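You operate a simulated robot arm through the tools that you are given. There is no shell and no other tool. Be economical: measure what you need, move in short steps, check, and stop when the job is done.

Carry out the task below with a simulated robot arm. There is one attempt and no reset: what you move stays moved.

TASK
Give the blue jar on the green rig 3 strokes, then tray it by the felt.
Fine: stained felt AGAIN, clean KEEP; the arm ends up.

It is judged by the outcome, as a careful person would: the job done as asked, and still so three seconds after it is handed in. It fails if anything else is knocked over, pushed out of place, dropped, spilled or broken.

THE ROBOT
A 6-joint arm with a two-finger parallel gripper, fixed in place. Base frame: the origin is at the foot of the arm, x ahead of it, y to its left, z up; the work surface is at about z = 760. Lengths are in mm, angles in rad, forces in N, time in s.
With the tool pointing down near the work surface it reaches from about 240 to 640 mm from the base axis. Its first joint turns from -1.152 to 1.152 rad. Payload 2.7 kg.
Tool frame: the origin (TCP) lies between the finger pads and is the grasp point; the fingertips stand 23 mm ahead of it; z points along the fingers, y is the line along which they close. The gripper opens to 94 mm. The fingers are 38 mm wide and 10 mm thick; the gripper's body (54 by 96 mm) begins 39 mm behind the TCP.
Orientation is that of the tool frame in the base frame, as [roll, pitch, yaw] about the fixed x, y, z axes, in that order (R = Rz(yaw) Ry(pitch) Rx(roll)). With the fingers straight down and closing along the base's y, the tool's x points along the base's -x, its y along +y and its z along -z.

THE INTERFACE
- The arm moves only by the tool move_arm. Its argument "steps" is a list of rows, each a list of 3 entries, a list of its own where there are three numbers: the shift along the tool's x, y, z in units of 40 mm (1.0 is 40 mm), then the turn, a rotation vector about the tool's x, y, z in units of 5 degrees (1.0 is 5 degrees), then the finger opening in mm, from 0 to 94. In form: [[[x, y, z], [rx, ry, rz], hand], ...]. A call has 1 to 12 rows; each row shifts and turns the commanded pose from where the row before left it, along the tool's axes as they then stand. A call with a number of a shift or a turn outside -1 to 1 is refused whole. A row lasts 0.2 s, in which the tool goes at most 50 mm and 0.15 rad; a call with a longer step from one row to the next is refused whole, and so is a gripper value outside its range. A pose out of reach is approached as far as the arm can. The call stops where the force on the tool passes 70 N (or 10 N more than at its start, if that is more) or the arm is blocked; 0.2 s more then pass. The fingers move at their own pace (about 45 mm/s each) and stop on an object; they squeeze with about 45 N. The grip force told is the motor's: it shows also when the fingers shut on nothing. Time passes only in rows, and 0.2 s behind the last, so rows that do not move let the fingers close. It gives the time, the measured TCP pose, the force on the tool (base axes), the opening and the grip force at its end, in the units of the frame above (readings bear some noise), and new pictures: "show" is both (left out), scene, wrist or none.
- Cameras (640 x 400 px; columns grow to the right, rows downward): "scene" is fixed at [62.7, -420.3, 1413.3]; the picture's right is [0.89, -0.46, 0.00], its down [-0.24, -0.45, -0.86] and it looks along [0.40, 0.76, -0.51] (base axes); focal length 315 px, centre (320, 200). "wrist" rides on the gripper at [-39, 0, -44] in the tool frame; the picture's right is [0.00, -1.00, 0.00], its down [0.97, 0.00, -0.24] and it looks along [0.24, 0.00, 0.97] (tool axes); focal length 218 px, centre (320, 200).
- pixel_to_xyz(camera, pixels): for up to 12 pixels [column, row] of the newest picture of that camera ("zoom" is the newest enlarged one), the place [x, y, z] in the base frame of the surface seen there, good to about 2 mm. No time passes.
- enlarge(camera, box): a new picture of the part [left, top, right, bottom] of that camera's present view, enlarged. No time passes.
- sign_off(): hands the job in; it is judged then, once.

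Work in short steps. Measure before you move; look again where a grasp or a placing could have gone wrong, and mend it. You have 80 turns and 120 pictures in all, the two below and enlarged ones among them. Open the gripper and draw the arm clear of the work before you hand the job in, unless the task says otherwise; then end with one line.

The tools are called after "Emit:" as a command line: name --argument value ..., lists and objects as JSON in quotes. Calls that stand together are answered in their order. move_arm: Moves the arm, as the interface text tells. Its arguments: {"type":"object","properties":{"steps":{"type":"array","items":{"type":"array"}},"show":{"type":"string","enum":["both","scene","wrist","none"]}},"required":["steps"]} The other tools are called the same way: pixel_to_xyz (camera, pixels) gives the place of the surface under pixels of a picture; enlarge (camera, box) takes an enlarged picture of a part of a camera's view; sign_off () hands the job in.

At the start:

```text
time: 0.0
ee_pos: [372.7, 208.9, 1172.3]
tcp_rot: [-3.139, 0.002, 3.141]
wrist_force: [0.3, -0.3, 0.1]
width: 94.1
gripper_force: 0.0
```

scene: 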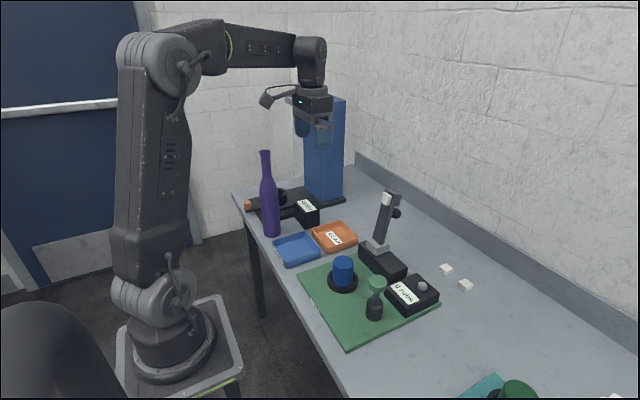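
wrist: 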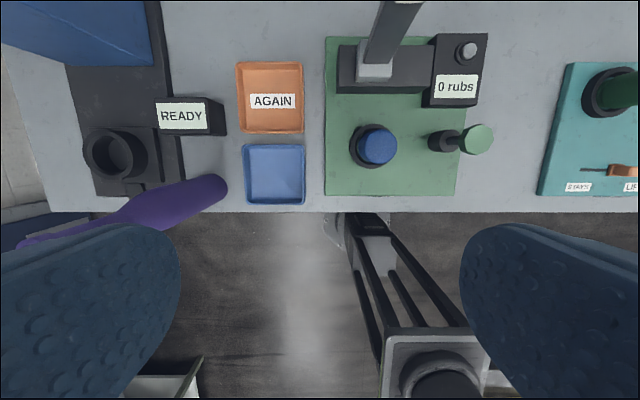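

The wrist view shows a green rig at about (400,120) with a blue jar, a "0 rubs" counter, a lever and trays. I'll enlarge both views to understand it.

Emit:
enlarge --camera "scene" --box '[290, 170, 480, 350]'

Emit:
enlarge --camera "wrist" --box '[220, 0, 640, 220]'

Emit:
enlarge --camera "scene" --box '[225, 140, 365, 270]'

```text
2.22 times, centred on (385, 260) of scene
```

zoom: 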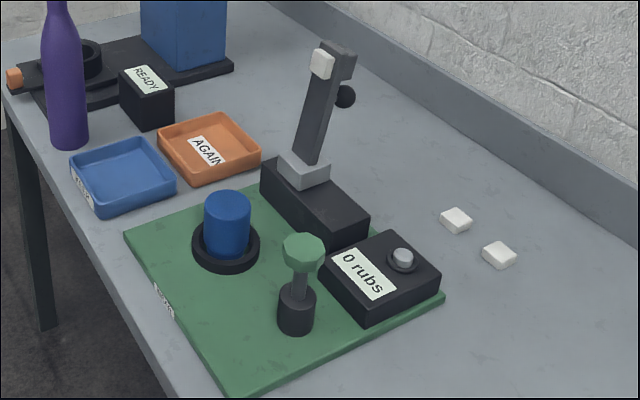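

```text
1.52 times, centred on (430, 110) of wrist
```

zoom: 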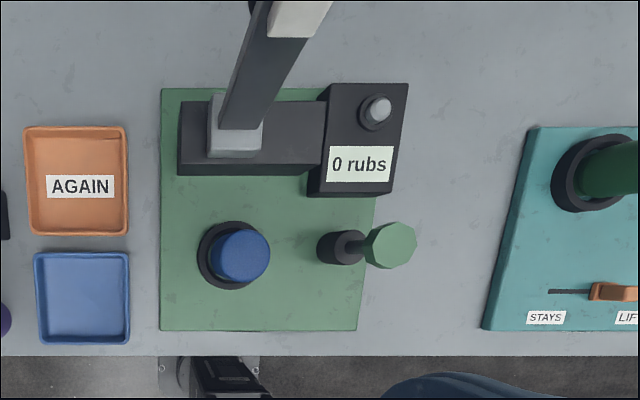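

```text
3.08 times, centred on (295, 205) of scene
```

zoom: 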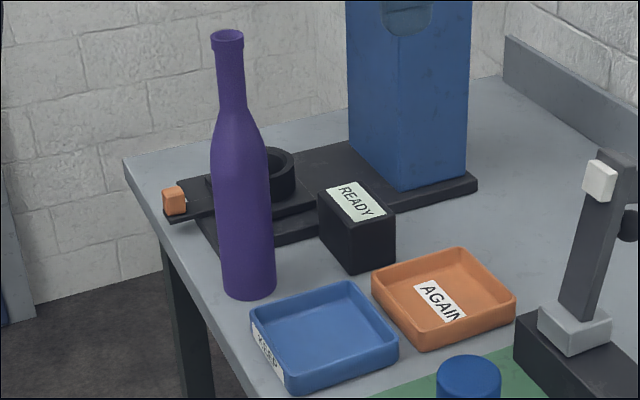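

The green rig carries a small front label near scene (315,303) that I need to read, and I want positions for the rig's parts.

Emit:
enlarge --camera "scene" --box '[290, 280, 350, 320]'

Emit:
enlarge --camera "scene" --box '[350, 180, 440, 330]'

Emit:
pixel_to_xyz --camera "scene" --pixels '[[343, 261], [343, 275], [343, 290], [375, 281], [376, 291], [373, 316], [386, 198], [397, 212], [380, 246], [373, 262], [422, 286], [410, 292]]'

Emit:
pixel_to_xyz --camera "wrist" --pixels '[[378, 146], [478, 139], [440, 141], [466, 51], [375, 60], [345, 70], [272, 96], [272, 175], [240, 135], [303, 205], [400, 10], [330, 190]]'

```text
10.00 times, centred on (320, 300) of scene
```

zoom: 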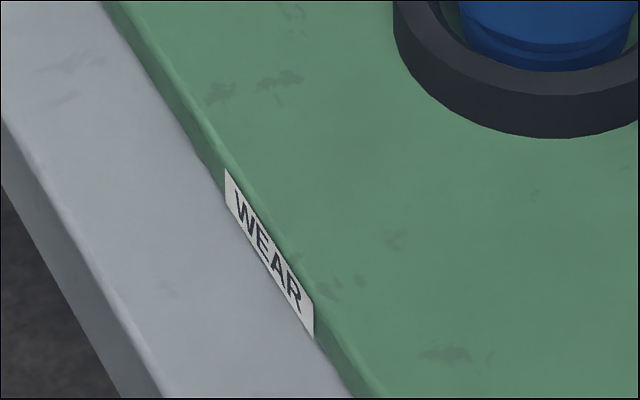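

```text
2.67 times, centred on (395, 255) of scene
```

zoom: 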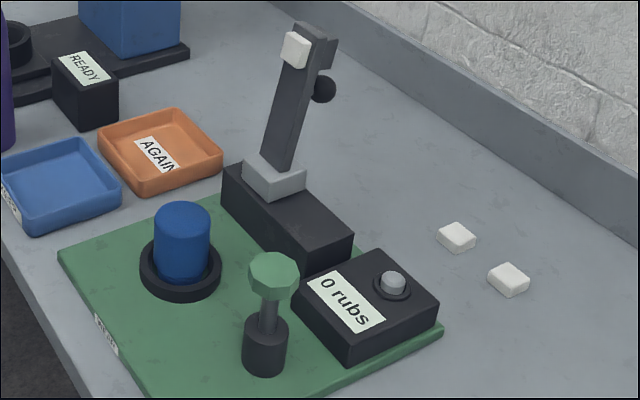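

```text
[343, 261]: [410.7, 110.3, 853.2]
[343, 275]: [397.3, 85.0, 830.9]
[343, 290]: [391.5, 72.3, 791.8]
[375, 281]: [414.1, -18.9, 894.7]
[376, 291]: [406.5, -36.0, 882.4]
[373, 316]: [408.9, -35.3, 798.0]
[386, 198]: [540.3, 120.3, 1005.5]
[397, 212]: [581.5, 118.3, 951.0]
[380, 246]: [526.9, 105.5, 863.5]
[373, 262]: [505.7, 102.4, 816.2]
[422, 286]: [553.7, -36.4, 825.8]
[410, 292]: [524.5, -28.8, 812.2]
```

```text
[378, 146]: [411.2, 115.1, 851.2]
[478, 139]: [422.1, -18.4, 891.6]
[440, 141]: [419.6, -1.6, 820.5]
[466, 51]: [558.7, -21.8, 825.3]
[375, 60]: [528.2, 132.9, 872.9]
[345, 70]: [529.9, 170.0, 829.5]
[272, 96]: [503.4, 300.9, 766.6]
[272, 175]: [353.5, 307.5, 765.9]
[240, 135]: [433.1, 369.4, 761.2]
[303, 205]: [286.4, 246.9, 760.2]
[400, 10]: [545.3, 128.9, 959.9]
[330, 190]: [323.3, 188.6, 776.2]
```

The rig is labelled WEAR and has a hinged arm carrying white felt, a black knob, a green-headed post and a "0 rubs" counter. I'll move the wrist camera above the rig, at a safe height, for a closer look.

Emit:
move_arm --steps '[[[0, -1, 0], [0, 0, 0], 94], [[0, -1, 0], [0, 0, 0], 94], [[0, -1, 0], [0, 0, 0], 94], [[0, -1, 0], [0, 0, 0], 94], [[0, 0, 0.5], [0, 0, 0], 94], [[0, 0, 0], [0, 0, 0], 94]]'

```text
time: 1.4
ee_pos: [371.6, 48.8, 1154.8]
tcp_rot: [-3.141, 0.002, 3.141]
wrist_force: [-0.3, -0.7, 0.3]
width: 93.7
gripper_force: 0.0
```

scene: 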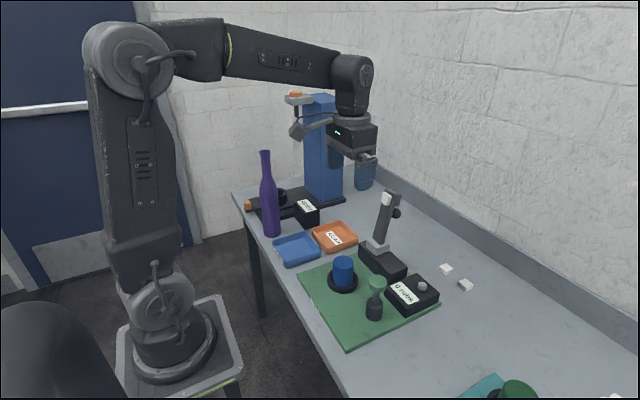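
wrist: 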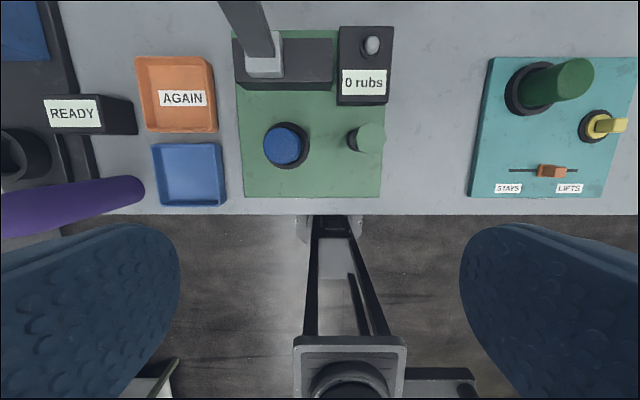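

Emit:
enlarge --camera "wrist" --box '[220, 0, 420, 210]'

Emit:
pixel_to_xyz --camera "wrist" --pixels '[[264, 66], [250, 66], [280, 66], [235, 85], [332, 85], [332, 40], [367, 137], [353, 137], [357, 128], [384, 140], [285, 145], [264, 146]]'

Emit:
pixel_to_xyz --camera "wrist" --pixels '[[153, 145], [221, 145], [155, 205], [137, 58], [212, 58], [145, 132], [216, 131], [225, 205], [372, 46], [245, 135], [370, 122], [372, 152]]'

```text
1.90 times, centred on (320, 105) of wrist
```

zoom: 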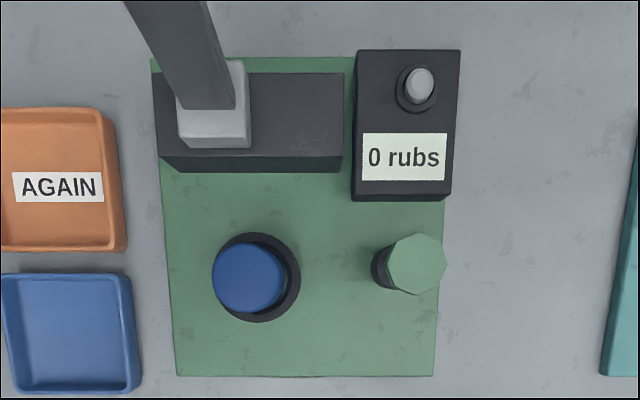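

```text
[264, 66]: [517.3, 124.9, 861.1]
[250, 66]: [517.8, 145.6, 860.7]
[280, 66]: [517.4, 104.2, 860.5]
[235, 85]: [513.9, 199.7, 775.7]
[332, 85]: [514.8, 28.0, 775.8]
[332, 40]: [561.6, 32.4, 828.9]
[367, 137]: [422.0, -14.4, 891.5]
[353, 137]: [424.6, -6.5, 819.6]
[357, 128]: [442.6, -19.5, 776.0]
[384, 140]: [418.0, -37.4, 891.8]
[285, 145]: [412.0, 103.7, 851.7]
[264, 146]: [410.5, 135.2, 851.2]
```

```text
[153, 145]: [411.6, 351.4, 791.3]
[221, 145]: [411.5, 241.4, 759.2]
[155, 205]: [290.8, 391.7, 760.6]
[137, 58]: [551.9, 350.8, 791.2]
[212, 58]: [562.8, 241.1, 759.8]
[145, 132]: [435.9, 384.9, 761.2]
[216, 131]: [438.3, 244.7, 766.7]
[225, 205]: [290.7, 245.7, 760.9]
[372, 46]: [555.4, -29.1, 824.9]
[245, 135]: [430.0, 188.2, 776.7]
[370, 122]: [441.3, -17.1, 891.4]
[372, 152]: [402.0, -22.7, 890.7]
```

The arm's knob is hidden behind the lever from here. I'll go above it at x≈560, y≈118 to see it from the back.

Emit:
move_arm --steps '[[[-1, 0.8, 0], [0, 0, 0], 94], [[-1, 0.9, 0], [0, 0, 0], 94], [[-1, 0, 0], [0, 0, 0], 94], [[-1, 0, 0], [0, 0, 0], 94], [[-0.8, 0, 0], [0, 0, 0], 94], [[0, 0, 0], [0, 0, 0], 94]]'

```text
refused: row 1 steps farther than a row can; nothing moved
```

Emit:
move_arm --steps '[[[-0.8, 0.8, 0], [0, 0, 0], 94], [[-0.8, 0.9, 0], [0, 0, 0], 94], [[-1, 0, 0], [0, 0, 0], 94], [[-1, 0, 0], [0, 0, 0], 94], [[-0.9, 0, 0], [0, 0, 0], 94], [[0, 0, 0], [0, 0, 0], 94]]'

```text
time: 2.8
ee_pos: [552.1, 117.6, 1154.2]
tcp_rot: [3.141, 0.0, -3.141]
wrist_force: [0.4, -0.4, 0.2]
width: 94.0
gripper_force: 0.0
```

scene: 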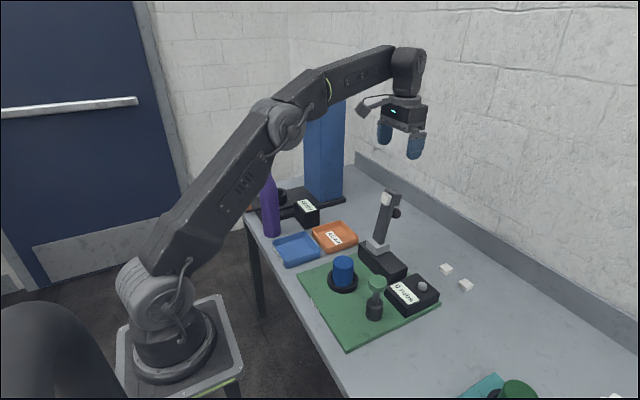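
wrist: 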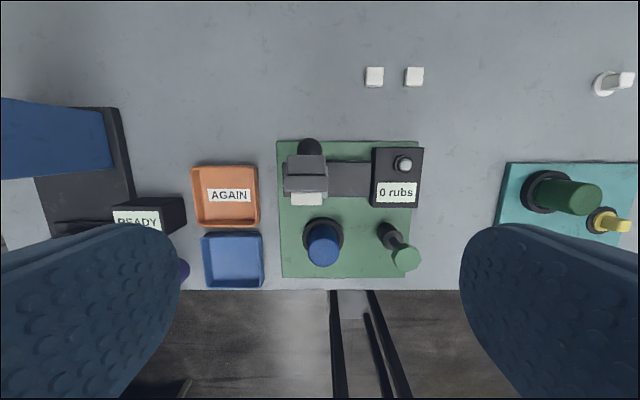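

Emit:
enlarge --camera "wrist" --box '[260, 125, 440, 285]'

Emit:
pixel_to_xyz --camera "wrist" --pixels '[[310, 145], [301, 145], [320, 145], [305, 159], [305, 175], [285, 176], [325, 165], [307, 197], [291, 200], [322, 200], [307, 186], [310, 151]]'

Emit:
pixel_to_xyz --camera "wrist" --pixels '[[323, 230], [323, 262], [309, 246], [338, 246], [323, 246], [405, 250], [405, 270], [394, 258], [418, 258], [350, 170], [278, 184], [285, 240]]'

```text
2.50 times, centred on (350, 205) of wrist
```

zoom: 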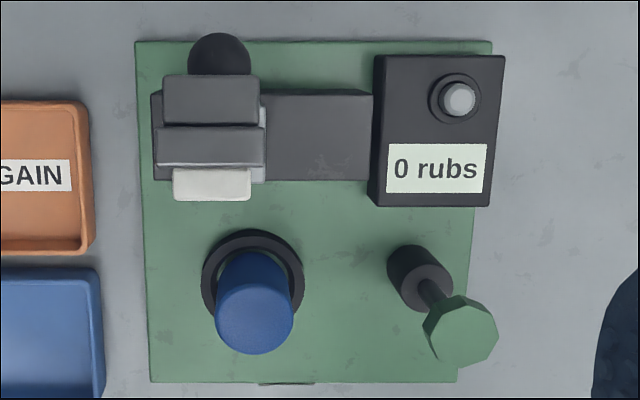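

```text
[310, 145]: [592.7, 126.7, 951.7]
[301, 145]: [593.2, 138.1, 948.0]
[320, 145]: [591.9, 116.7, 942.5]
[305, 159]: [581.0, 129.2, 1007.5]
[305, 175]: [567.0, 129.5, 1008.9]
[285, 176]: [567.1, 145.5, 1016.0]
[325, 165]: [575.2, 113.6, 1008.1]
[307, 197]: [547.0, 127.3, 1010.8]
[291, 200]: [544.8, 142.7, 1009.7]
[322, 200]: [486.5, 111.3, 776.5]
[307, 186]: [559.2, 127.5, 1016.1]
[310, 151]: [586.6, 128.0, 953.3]
```

```text
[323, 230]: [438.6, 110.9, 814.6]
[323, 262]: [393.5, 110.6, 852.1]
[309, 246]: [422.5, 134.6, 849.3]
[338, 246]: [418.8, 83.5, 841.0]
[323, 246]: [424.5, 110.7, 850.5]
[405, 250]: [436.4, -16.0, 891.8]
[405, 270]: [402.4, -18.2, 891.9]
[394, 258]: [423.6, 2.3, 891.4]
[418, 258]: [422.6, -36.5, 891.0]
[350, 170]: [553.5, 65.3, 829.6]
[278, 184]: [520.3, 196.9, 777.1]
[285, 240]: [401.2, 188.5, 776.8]
```

The knob ball is at roughly (588,127,943), below an overhang on the arm's back. I'll tilt the tool 35° so the fingers can reach the knob from behind and above.

Emit:
move_arm --steps '[[[0, 0.2, 0], [0, 1, 0], 94], [[0, 0, 0], [0, 1, 0], 94], [[0, 0, 0], [0, 1, 0], 94], [[0, 0, 0], [0, 1, 0], 94], [[0, 0, 0], [0, 1, 0], 94], [[0, 0, 0], [0, 1, 0], 94], [[0, 0, 0], [0, 1, 0], 94], [[-0.8, 0, 0], [0, 0, 0], 94], [[-0.8, 0, 0], [0, 0, 0], 94], [[0, 0, 0], [0, 0, 0], 94]]'

```text
time: 5.0
ee_pos: [495.5, 104.0, 1040.0]
tcp_rot: [-3.14, -0.604, -3.141]
wrist_force: [-0.1, -0.2, 0.3]
width: 94.0
gripper_force: 0.0
out of reach, approached as far as the arm can: row 2, 3, 4, 5, 6, 7, 8, 9
```

scene: 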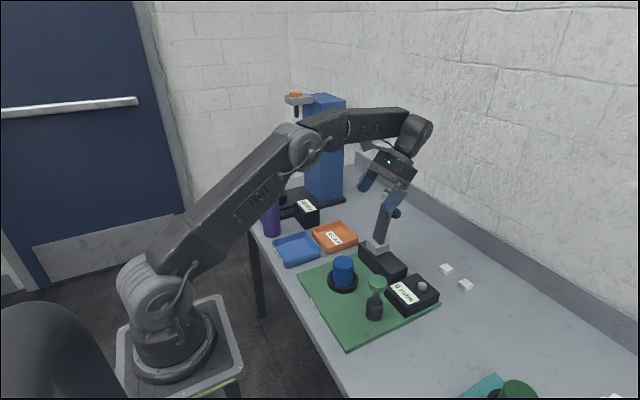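
wrist: 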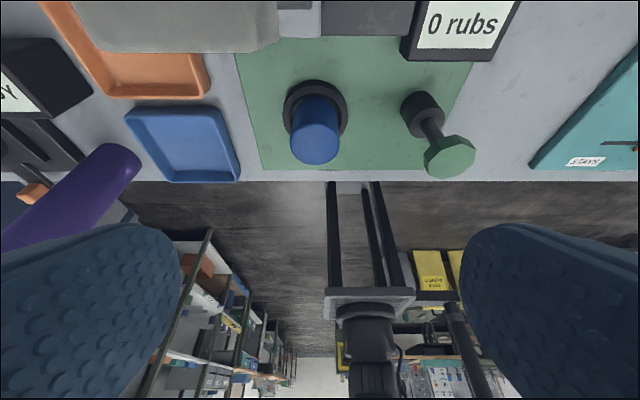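

The tilted pose was out of reach and the arm sagged to (495,104,1040), still clear of the rig. I'll undo the turn one row at a time and see how the commanded pose behaves.

Emit:
move_arm --steps '[[[0, 0, 0], [0, -1, 0], 94], [[0, 0, 0], [0, 0, 0], 94]]' --show "none"

```text
time: 5.6
ee_pos: [494.4, 104.5, 1040.0]
tcp_rot: [-3.142, -0.521, -3.14]
wrist_force: [-0.7, 0.0, 0.4]
width: 94.1
gripper_force: 0.0
```

The commanded pose restarts from the actual one, so I'll straighten the tool and rise.

Emit:
move_arm --steps '[[[0, 0, 0], [0, -1, 0], 94], [[0, 0, 0], [0, -1, 0], 94], [[0, 0, 0], [0, -1, 0], 94], [[0, 0, 0], [0, -1, 0], 94], [[0, 0, 0], [0, -1, 0], 94], [[0, 0, 0], [0, -1, 0], 94], [[0, 0.57, -0.6], [0, 0, 0], 94], [[-1, 0, 0], [0, 0, 0], 94], [[-1, 0, 0], [0, 0, 0], 94], [[0, 0, 0], [0, 0, 0], 94]]'

```text
time: 7.8
ee_pos: [576.1, 127.3, 1062.5]
tcp_rot: [3.14, -0.001, 3.141]
wrist_force: [-1.0, 0.3, 0.4]
width: 94.1
gripper_force: 0.2
```

scene: 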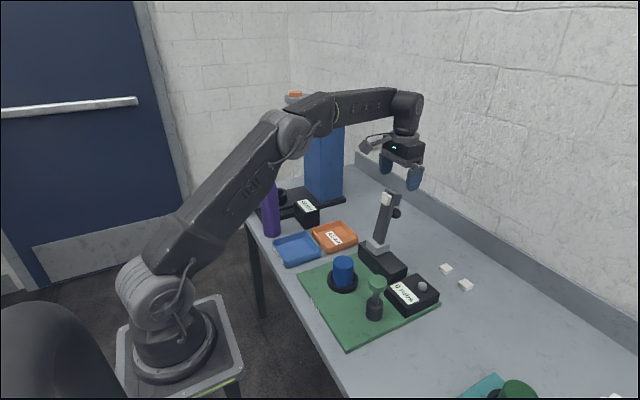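
wrist: 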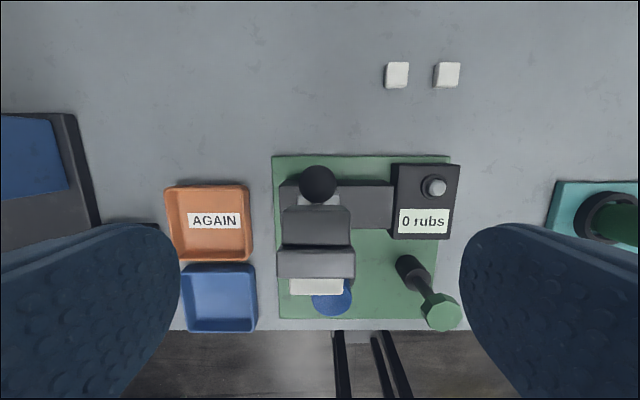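

Emit:
enlarge --camera "wrist" --box '[260, 150, 400, 320]'

Emit:
pixel_to_xyz --camera "wrist" --pixels '[[319, 183], [303, 183], [335, 183], [319, 170], [319, 198], [315, 212], [315, 240], [315, 248], [316, 272], [316, 286], [283, 226], [350, 226]]'

```text
2.35 times, centred on (330, 235) of wrist
```

zoom: 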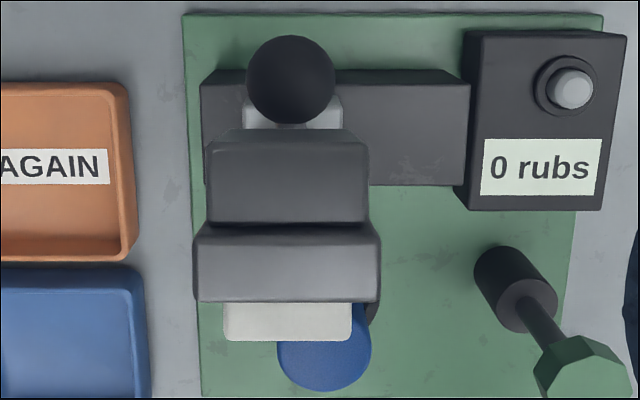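

```text
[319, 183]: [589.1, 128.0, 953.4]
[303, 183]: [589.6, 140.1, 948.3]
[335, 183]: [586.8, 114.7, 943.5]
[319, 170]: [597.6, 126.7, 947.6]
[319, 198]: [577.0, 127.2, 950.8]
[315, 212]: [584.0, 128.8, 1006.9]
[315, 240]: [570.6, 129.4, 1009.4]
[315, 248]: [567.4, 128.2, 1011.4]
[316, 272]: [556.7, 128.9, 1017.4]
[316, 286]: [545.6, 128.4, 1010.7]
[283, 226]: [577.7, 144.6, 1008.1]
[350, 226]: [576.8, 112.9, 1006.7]
```

The ball centre is about (586,127,940) with radius 13, under an overhang reaching x≈584. A 15–20° tilt would clear it, so I'll test whether that tilt is reachable over open space at the same radius (y≈-60).

Emit:
move_arm --steps '[[[0, -0.94, 0], [0, 0, 0], 94], [[0, -0.94, 0], [0, 0, 0], 94], [[0, -0.94, 0], [0, 0, 0], 94], [[0, -0.94, 0], [0, 0, 0], 94], [[0, -0.94, 0], [0, 0, 0], 94], [[-0.9, 0, 0.5], [0, 0, 0], 94], [[0, 0, 1], [0, 0, 0], 94], [[0, 0, 1], [0, 0, 0], 94], [[0, 0, 0], [0, 1, 0], 94], [[0, 0, 0], [0, 1, 0], 94], [[0, 0, 0], [0, 1, 0], 94], [[0, 0, 0], [0, 0, 0], 94]]' --show "none"

```text
time: 10.4
ee_pos: [591.9, -59.4, 962.0]
tcp_rot: [3.141, -0.264, 3.142]
wrist_force: [0.3, -0.1, -0.4]
width: 94.2
gripper_force: 0.1
out of reach, approached as far as the arm can: row 10, 11
```

A 15° tilt only reaches r≈595, so gripping the ball from behind isn't possible. Instead I'll grip the arm's head (y 113–145, z≈1005) from above and swing it over the hinge. First I straighten the tool, rise, and return above it.

Emit:
move_arm --steps '[[[0, 0, 0], [0, -1, 0], 94], [[0, 0, 0], [0, -1, 0], 94], [[0, 0, 0], [0, -1, 0], 94], [[0, 0, -1], [0, 0, 0], 94], [[0, 0, -1], [0, 0, 0], 94], [[0.4, 0.94, -0.6], [0, 0, 0], 94], [[0.35, 0.94, 0], [0, 0, 0], 94], [[0, 0.94, 0], [0, 0, 0], 94], [[0, 0.94, 0], [0, 0, 0], 94], [[0, 0.94, 0], [0, 0, 0], 94], [[0, 0, 0], [0, 0, 0], 94]]'

```text
time: 12.8
ee_pos: [563.0, 126.8, 1066.3]
tcp_rot: [3.141, 0.001, -3.141]
wrist_force: [-0.4, -0.1, -0.4]
width: 94.0
gripper_force: 0.2
```

scene: 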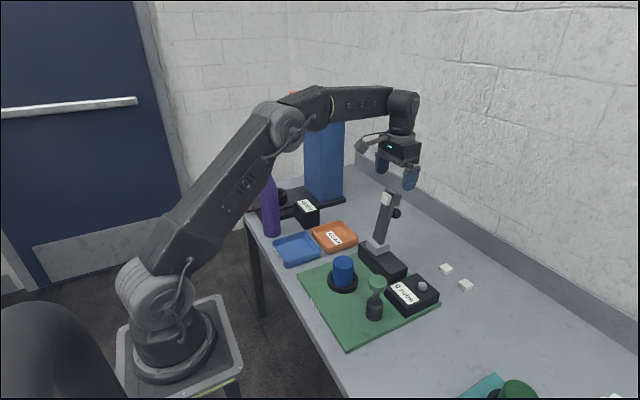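
wrist: 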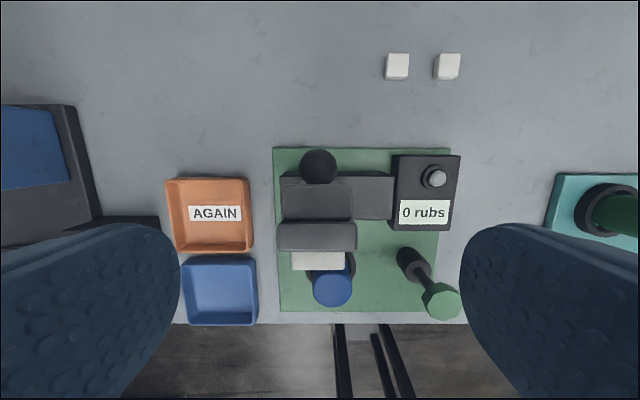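

I'm above the head (around (316,220) in the wrist view). I descend 51 mm and close on its sides.

Emit:
move_arm --steps '[[[0, 0.05, 0.64], [0, 0, 0], 80], [[0, 0, 0.64], [0, 0, 0], 60], [[0, 0, 0], [0, 0, 0], 30], [[0, 0, 0], [0, 0, 0], 30], [[0, 0, 0], [0, 0, 0], 30], [[0, 0, 0], [0, 0, 0], 30]]'

```text
time: 14.2
ee_pos: [562.4, 129.0, 1014.3]
tcp_rot: [-3.139, 0.0, 3.141]
wrist_force: [-1.7, -9.4, -4.3]
width: 38.1
gripper_force: 44.9
```

scene: 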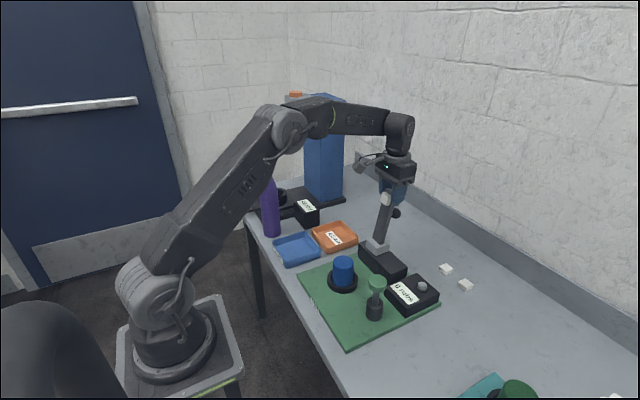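
wrist: 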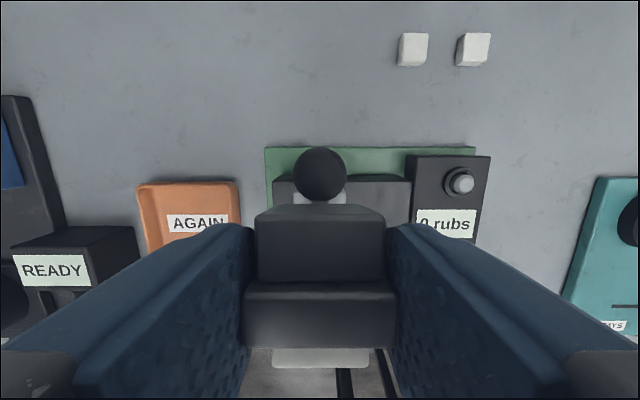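

I have a firm grip on the head (38 mm). I start the swing toward -x in small arc steps and watch the force.

Emit:
move_arm --steps '[[[0.33, 0, -0.045], [0, 0, 0], 30], [[0.33, 0, -0.015], [0, 0, 0], 30], [[0.31, 0, 0.015], [0, 0, 0], 30], [[0.31, 0, 0.04], [0, 0, 0], 30], [[0, 0, 0], [0, 0, 0], 30]]'

```text
time: 15.4
ee_pos: [511.2, 128.6, 1014.5]
tcp_rot: [-3.14, -0.001, 3.141]
wrist_force: [0.0, -20.8, 3.3]
width: 39.3
gripper_force: 10.8
```

scene: 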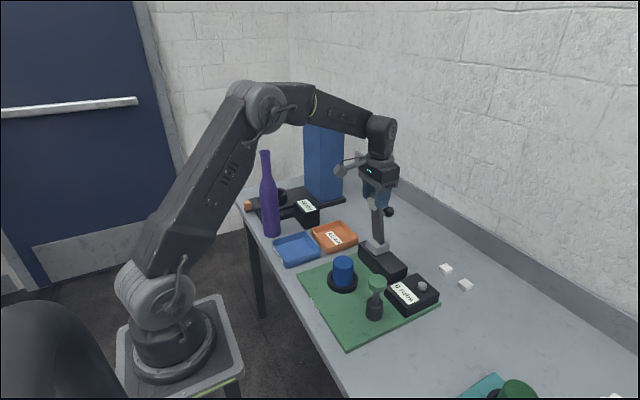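
wrist: 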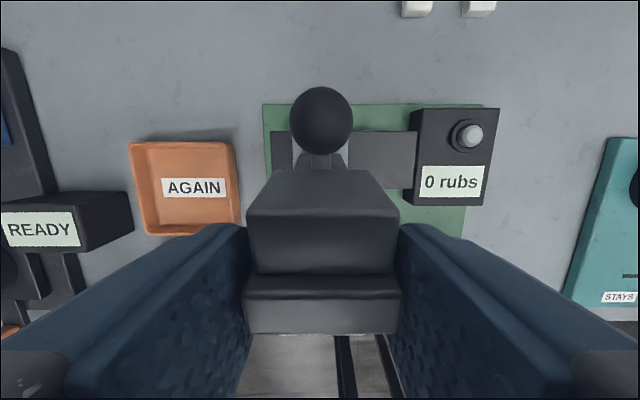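

The head follows and forces are low. I continue the arc to about 45°.

Emit:
move_arm --steps '[[[0.3, 0, 0.07], [0, 0, 0], 30], [[0.3, 0, 0.09], [0, 0, 0], 30], [[0.28, 0, 0.12], [0, 0, 0], 30], [[0.28, 0, 0.14], [0, 0, 0], 30], [[0.25, 0, 0.17], [0, 0, 0], 30], [[0.25, 0, 0.19], [0, 0, 0], 30], [[0, 0, 0], [0, 0, 0], 30]]'

```text
time: 17.0
ee_pos: [443.6, 129.4, 983.9]
tcp_rot: [-3.141, 0.001, -3.141]
wrist_force: [0.4, -21.9, 1.5]
width: 39.9
gripper_force: 11.0
```

scene: 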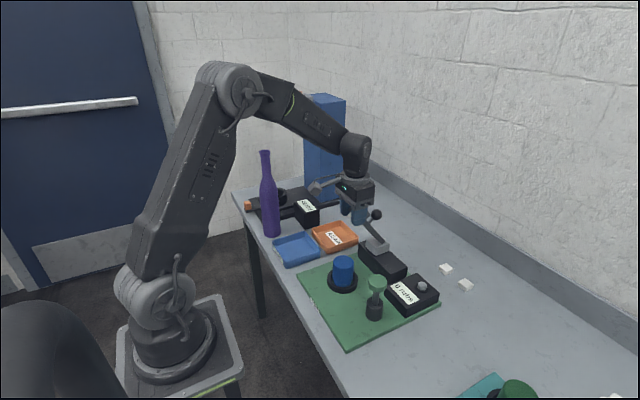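
wrist: 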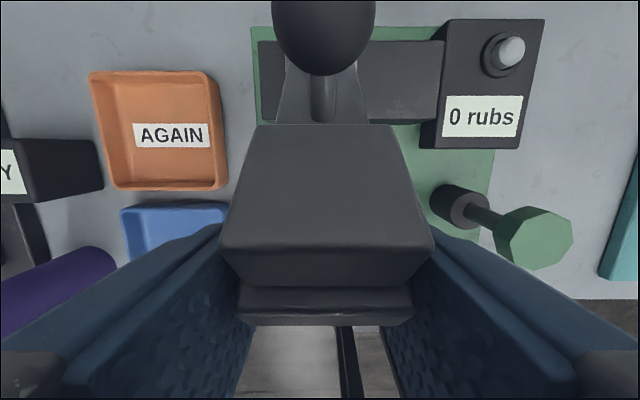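

The arm is at about 40° now. I continue down to about 72° and then check the clearance over the jar.

Emit:
move_arm --steps '[[[0.22, 0, 0.2], [0, 0, 0], 30], [[0.22, 0, 0.23], [0, 0, 0], 30], [[0.19, 0, 0.24], [0, 0, 0], 30], [[0.17, 0, 0.26], [0, 0, 0], 30], [[0.14, 0, 0.27], [0, 0, 0], 30], [[0.12, 0, 0.28], [0, 0, 0], 30], [[0, 0, 0], [0, 0, 0], 30]]'

```text
time: 18.6
ee_pos: [402.7, 130.2, 924.0]
tcp_rot: [3.141, 0.001, -3.14]
wrist_force: [-1.1, -24.4, 1.5]
width: 41.1
gripper_force: 12.4
```

scene: 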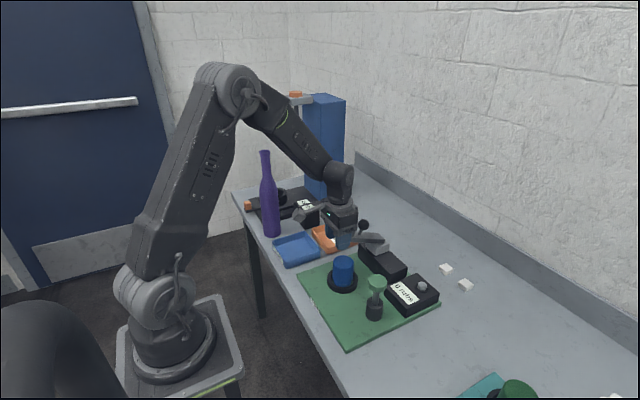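
wrist: 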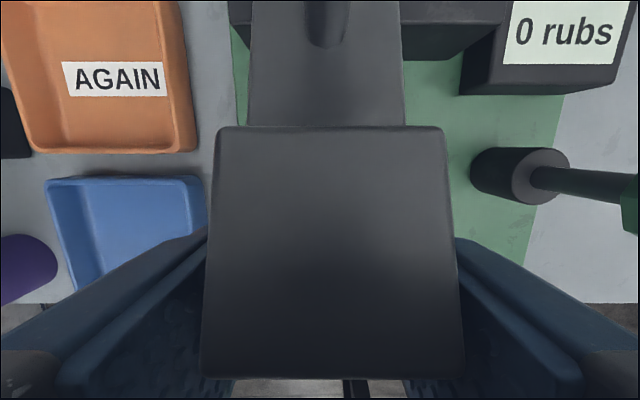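

Forces are still low, but the head fills the wrist view. I enlarge the scene to check its clearance from the jar.

Emit:
enlarge --camera "scene" --box '[310, 180, 420, 320]'

Emit:
pixel_to_xyz --camera "wrist" --pixels '[[325, 140], [325, 250], [325, 360], [220, 250], [455, 250], [325, 60]]'

```text
2.86 times, centred on (365, 250) of scene
```

zoom: 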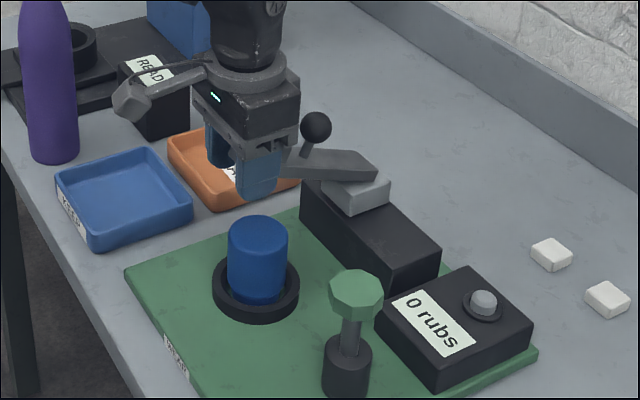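

```text
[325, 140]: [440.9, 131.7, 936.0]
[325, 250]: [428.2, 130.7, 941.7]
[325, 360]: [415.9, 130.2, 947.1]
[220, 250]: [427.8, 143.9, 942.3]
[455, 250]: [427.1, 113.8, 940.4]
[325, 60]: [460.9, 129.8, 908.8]
```

The arm slopes about 24° above horizontal and the fingertips are 50 mm above the jar. I lower it by roughly 15° more.

Emit:
move_arm --steps '[[[0.12, 0, 0.28], [0, 0, 0], 30], [[0.1, 0, 0.3], [0, 0, 0], 30], [[0.07, 0, 0.3], [0, 0, 0], 30], [[0, 0, 0], [0, 0, 0], 30]]'

Emit:
enlarge --camera "scene" --box '[310, 180, 420, 320]'

```text
time: 19.6
ee_pos: [389.7, 130.7, 888.9]
tcp_rot: [-3.141, 0.003, -3.141]
wrist_force: [2.7, -22.8, 1.1]
width: 40.0
gripper_force: 11.7
```

scene: 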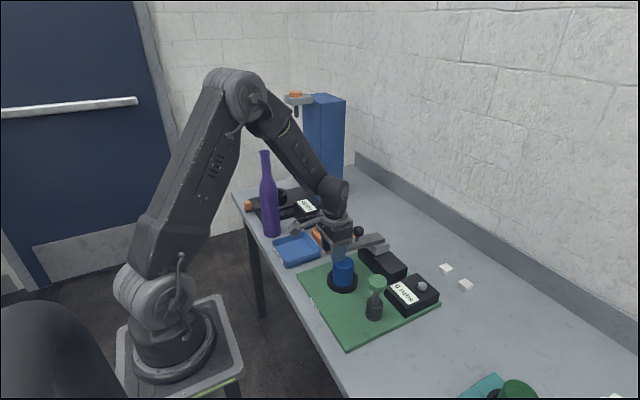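
wrist: 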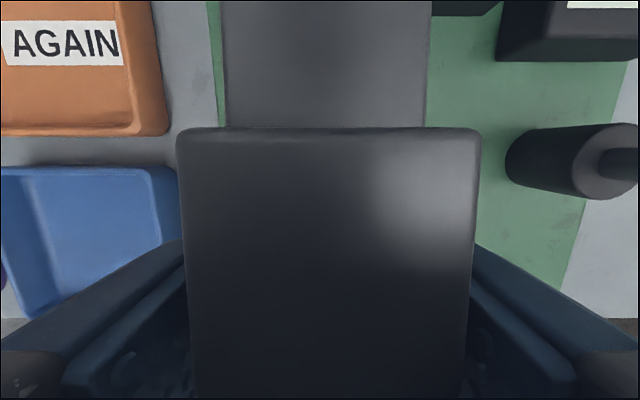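

```text
2.86 times, centred on (365, 250) of scene
```

zoom: 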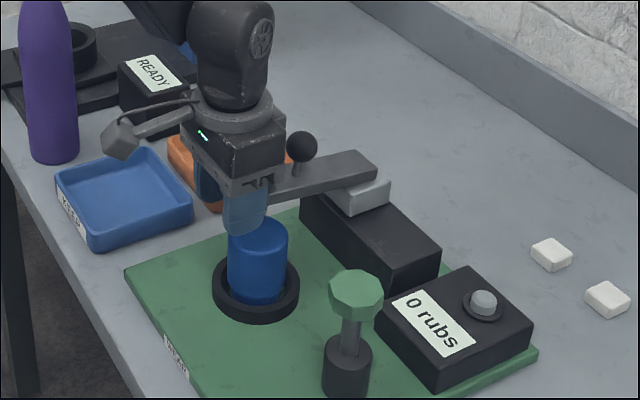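

The arm is nearly horizontal just above the jar. I open the fingers and see whether the arm settles, then rise.

Emit:
move_arm --steps '[[[0, 0, 0], [0, 0, 0], 60], [[0, 0, 0], [0, 0, 0], 80], [[0, 0, 0], [0, 0, 0], 80], [[0, 0, -0.5], [0, 0, 0], 80], [[0, 0, -1], [0, 0, 0], 80], [[0, 0, -1], [0, 0, 0], 80], [[0, 0, 0], [0, 0, 0], 80]]'

Emit:
enlarge --camera "scene" --box '[310, 180, 420, 320]'

```text
time: 21.2
ee_pos: [389.5, 129.4, 989.1]
tcp_rot: [-3.14, 0.001, 3.141]
wrist_force: [-0.2, 0.2, 0.2]
width: 80.0
gripper_force: 0.0
```

scene: 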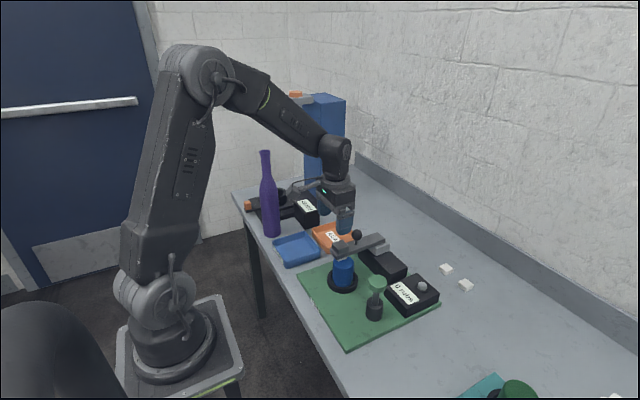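
wrist: 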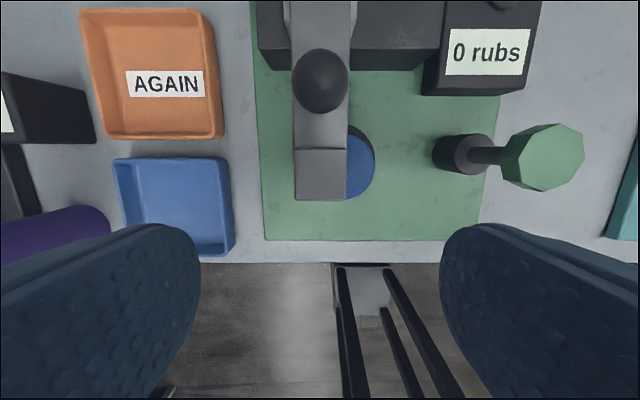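

```text
2.86 times, centred on (365, 250) of scene
```

zoom: 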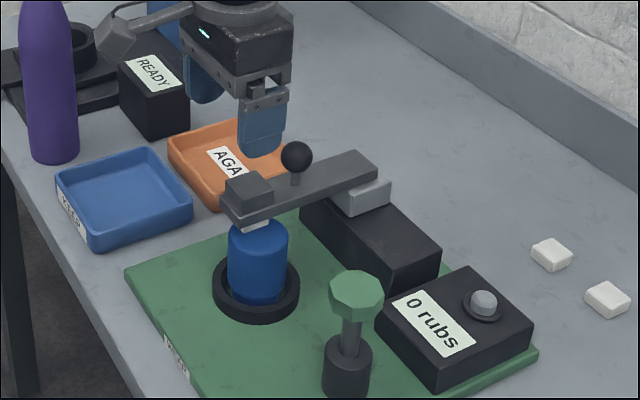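

The felt now rests on the jar top. I measure the knob at wrist (320,80) so I can grip it from above.

Emit:
pixel_to_xyz --camera "wrist" --pixels '[[320, 60], [320, 80], [296, 80], [344, 80], [320, 100], [320, 155], [320, 195], [298, 175], [345, 175], [355, 190], [290, 15], [330, 130]]'

Emit:
enlarge --camera "wrist" --box '[240, 0, 400, 210]'

```text
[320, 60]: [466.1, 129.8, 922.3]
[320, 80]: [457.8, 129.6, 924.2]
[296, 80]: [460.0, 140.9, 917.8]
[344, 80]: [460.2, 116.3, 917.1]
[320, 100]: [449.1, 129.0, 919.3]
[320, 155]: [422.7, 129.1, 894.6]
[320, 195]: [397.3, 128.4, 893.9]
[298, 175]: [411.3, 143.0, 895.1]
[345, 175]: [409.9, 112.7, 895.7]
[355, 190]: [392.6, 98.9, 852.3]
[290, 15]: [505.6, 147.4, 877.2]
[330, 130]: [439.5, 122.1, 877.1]
```

```text
1.90 times, centred on (320, 105) of wrist
```

zoom: 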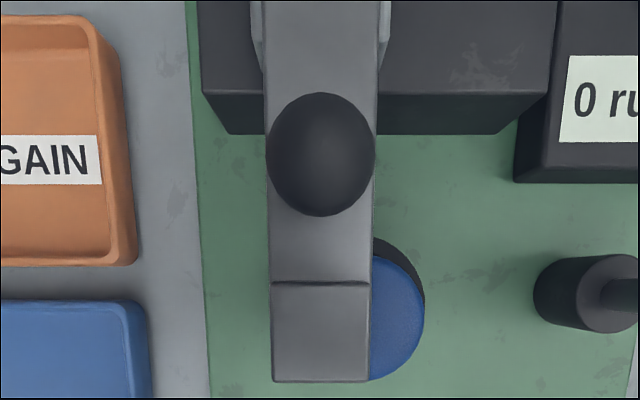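

I move above the knob at (458,129,911), descend so the tips stay above the bar, and close.

Emit:
move_arm --steps '[[[-0.86, 0, 0], [0, 0, 0], 60], [[-0.86, 0, 0], [0, 0, 0], 60], [[0, 0, 0.95], [0, 0, 0], 60], [[0, 0, 0.95], [0, 0, 0], 50], [[0, 0, 0], [0, 0, 0], 15], [[0, 0, 0], [0, 0, 0], 15], [[0, 0, 0], [0, 0, 0], 15], [[0, 0, 0], [0, 0, 0], 15]]'

```text
time: 23.0
ee_pos: [456.9, 129.0, 911.7]
tcp_rot: [-3.138, -0.001, 3.14]
wrist_force: [-0.5, -33.2, -0.1]
width: 29.2
gripper_force: 45.3
```

scene: 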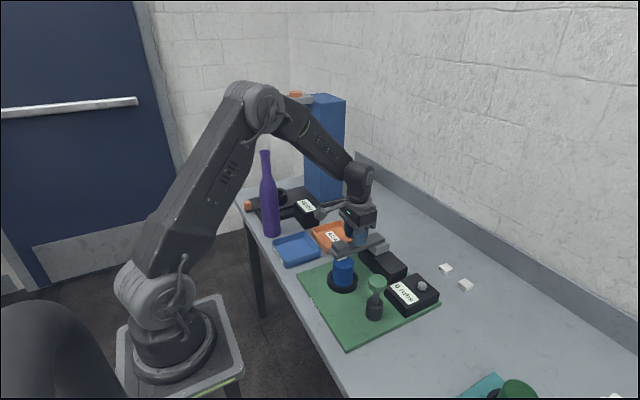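
wrist: 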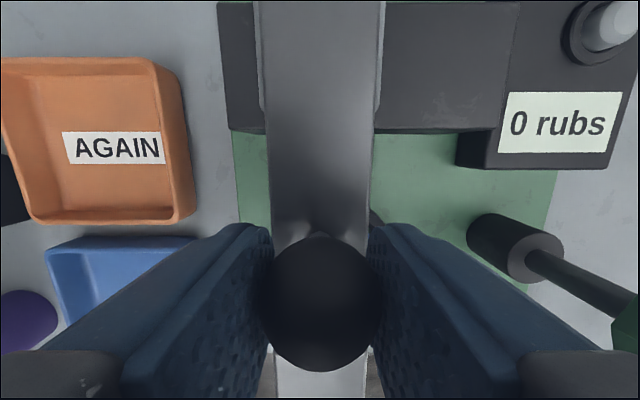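

The knob is held and the counter is visible at wrist (555,122). I slide it -20 mm in y and watch the force and count.

Emit:
move_arm --steps '[[[0, -0.12, 0], [0, 0, 0], 15], [[0, -0.12, 0], [0, 0, 0], 15], [[0, -0.13, 0], [0, 0, 0], 15], [[0, -0.13, 0], [0, 0, 0], 15], [[0, 0, 0], [0, 0, 0], 15]]'

```text
time: 24.2
ee_pos: [457.5, 111.4, 912.0]
tcp_rot: [3.14, -0.001, -3.139]
wrist_force: [-17.8, 7.5, 3.5]
width: 29.2
gripper_force: 45.7
```

scene: 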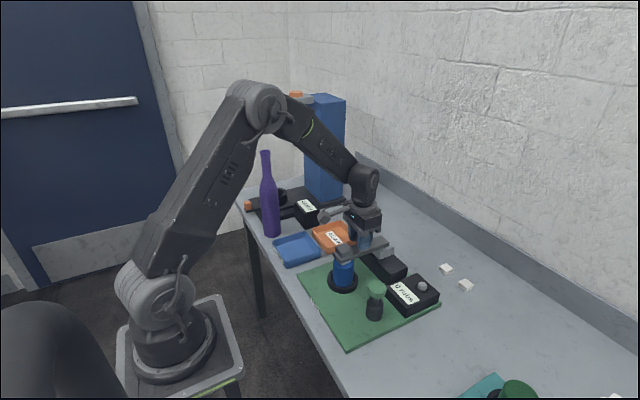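
wrist: 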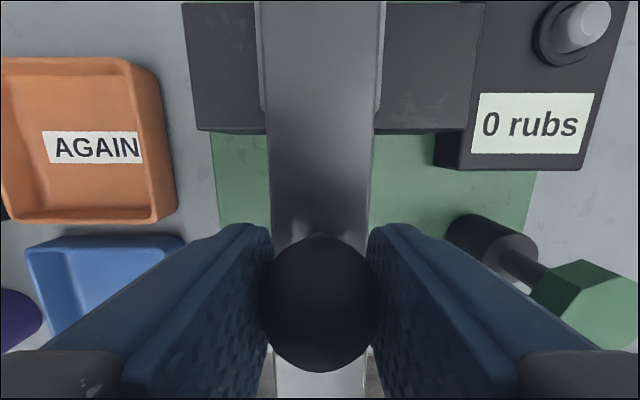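

The carriage slid smoothly with the arm. I continue another 20 mm to y≈91.

Emit:
move_arm --steps '[[[0, -0.13, 0], [0, 0, 0], 15], [[0, -0.13, 0], [0, 0, 0], 15], [[0, -0.13, 0], [0, 0, 0], 15], [[0, -0.13, 0], [0, 0, 0], 15], [[0, 0, 0], [0, 0, 0], 15]]' --show "wrist"

```text
time: 25.4
ee_pos: [458.2, 92.0, 911.9]
tcp_rot: [-3.141, -0.004, 3.141]
wrist_force: [-16.3, 18.8, -9.0]
width: 29.0
gripper_force: 45.0
```

wrist: 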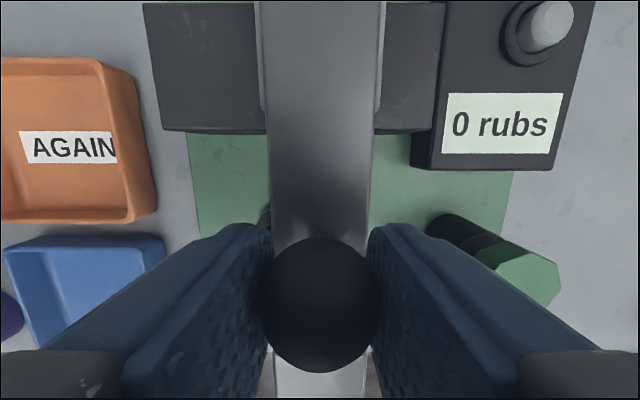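

The count is still 0 and the y force is up to 19 N, so this may be near the stop. I try 5 mm more.

Emit:
move_arm --steps '[[[0, -0.06, 0], [0, 0, 0], 15], [[0, -0.06, 0], [0, 0, 0], 15], [[0, 0, 0], [0, 0, 0], 15]]' --show "wrist"

```text
time: 26.2
ee_pos: [457.7, 91.4, 912.9]
tcp_rot: [3.134, 0.004, -3.137]
wrist_force: [-3.7, 47.4, -15.6]
width: 29.2
gripper_force: 45.3
```

wrist: 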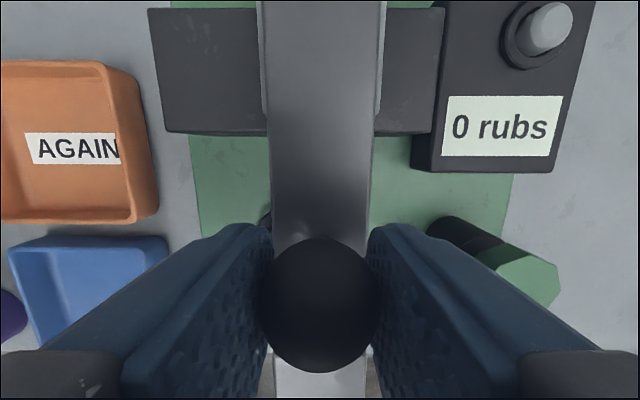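

The end stop is at y≈91.5. I slide back to +y 129.5 to see whether a full return counts as one rub.

Emit:
move_arm --steps '[[[0, 0.14, 0], [0, 0, 0], 15], [[0, 0.14, 0], [0, 0, 0], 15], [[0, 0.14, 0], [0, 0, 0], 15], [[0, 0.14, 0], [0, 0, 0], 15], [[0, 0.14, 0], [0, 0, 0], 15], [[0, 0.14, 0], [0, 0, 0], 15], [[0, 0.14, 0], [0, 0, 0], 15], [[0, 0.05, 0], [0, 0, 0], 15], [[0, 0, 0], [0, 0, 0], 15]]' --show "wrist"

```text
time: 28.2
ee_pos: [458.4, 126.6, 913.3]
tcp_rot: [3.14, 0.001, 3.14]
wrist_force: [-9.4, 4.7, 1.1]
width: 29.1
gripper_force: 45.4
```

wrist: 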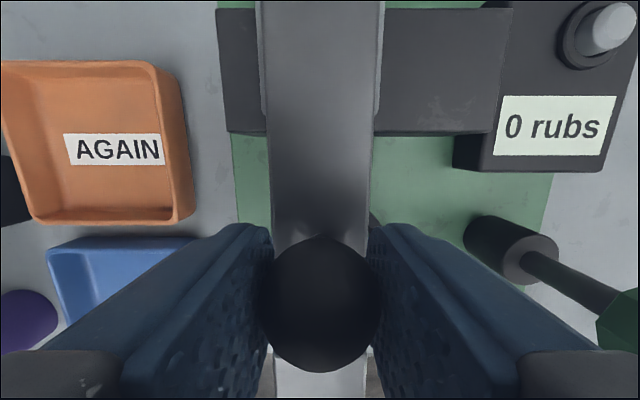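

It reads 126.6 with no count yet. I push the last few mm to the starting stop.

Emit:
move_arm --steps '[[[0, 0.06, 0], [0, 0, 0], 15], [[0, 0.06, 0], [0, 0, 0], 15], [[0, 0, 0], [0, 0, 0], 15]]' --show "wrist"

```text
time: 29.0
ee_pos: [459.0, 129.3, 913.1]
tcp_rot: [-3.137, -0.001, 3.139]
wrist_force: [-15.5, -25.0, 15.0]
width: 29.5
gripper_force: 44.5
```

wrist: 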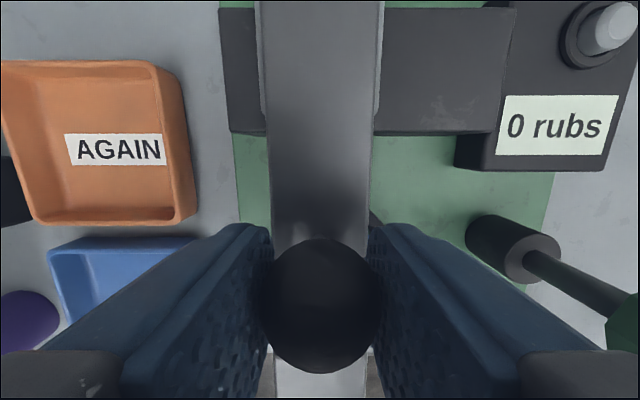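

Still 0. Holding the knob 1–2 mm high may have lifted the felt off the jar, so I press down a little and read the force.

Emit:
move_arm --steps '[[[0, -0.04, 0.04], [0, 0, 0], 15], [[0, 0, 0.03], [0, 0, 0], 15], [[0, 0, 0], [0, 0, 0], 15]]' --show "scene"

Emit:
enlarge --camera "scene" --box '[320, 220, 400, 300]'

```text
time: 29.8
ee_pos: [459.1, 128.2, 910.2]
tcp_rot: [3.14, 0.001, -3.141]
wrist_force: [-11.7, -23.6, 22.8]
width: 29.1
gripper_force: 44.5
```

scene: 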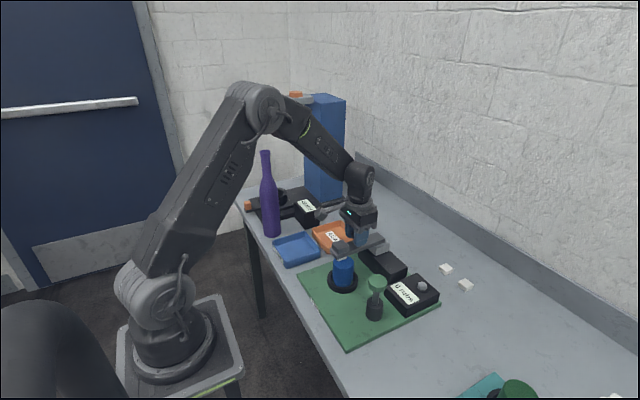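

```text
5.00 times, centred on (360, 260) of scene
```

zoom: 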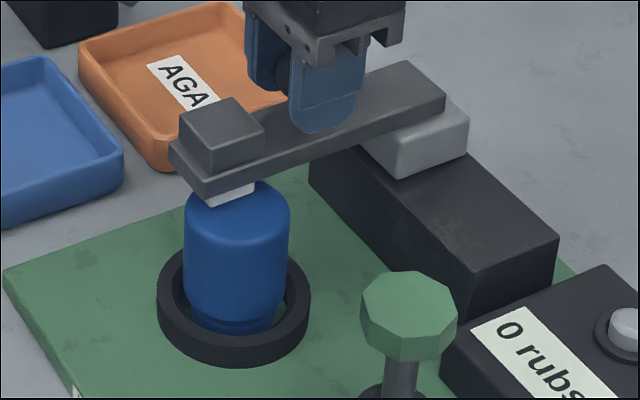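

The felt is clearly pressed on the jar now (about 20 N up). I make one pass to y≈91 with this pressure.

Emit:
move_arm --steps '[[[0, -0.14, 0], [0, 0, 0], 15], [[0, -0.14, 0], [0, 0, 0], 15], [[0, -0.14, 0], [0, 0, 0], 15], [[0, -0.14, 0], [0, 0, 0], 15], [[0, -0.14, 0], [0, 0, 0], 15], [[0, -0.14, 0], [0, 0, 0], 15], [[0, -0.1, 0], [0, 0, 0], 15], [[0, -0.03, 0], [0, 0, 0], 15], [[0, 0, 0], [0, 0, 0], 15]]' --show "wrist"

```text
time: 31.8
ee_pos: [460.3, 92.9, 908.8]
tcp_rot: [3.14, 0.003, -3.14]
wrist_force: [10.6, 21.9, -2.2]
width: 29.2
gripper_force: 45.1
```

wrist: 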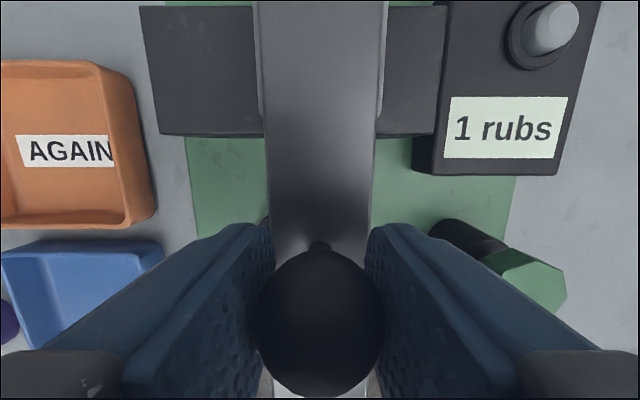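

The counter shows "1 rubs", so one pass under pressure is one stroke. I make the second pass back to y≈129.

Emit:
move_arm --steps '[[[0, 0, 0.05], [0, 0, 0], 15], [[0, 0.14, 0], [0, 0, 0], 15], [[0, 0.14, 0], [0, 0, 0], 15], [[0, 0.14, 0], [0, 0, 0], 15], [[0, 0.14, 0], [0, 0, 0], 15], [[0, 0.14, 0], [0, 0, 0], 15], [[0, 0.14, 0], [0, 0, 0], 15], [[0, 0.1, 0], [0, 0, 0], 15], [[0, 0, 0], [0, 0, 0], 15]]' --show "wrist"

```text
time: 33.8
ee_pos: [460.0, 126.9, 909.1]
tcp_rot: [-3.141, 0.004, -3.141]
wrist_force: [7.4, -5.1, 17.9]
width: 29.2
gripper_force: 45.1
```

wrist: 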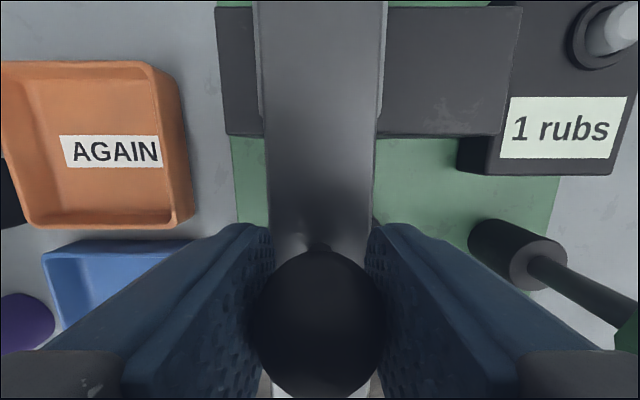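

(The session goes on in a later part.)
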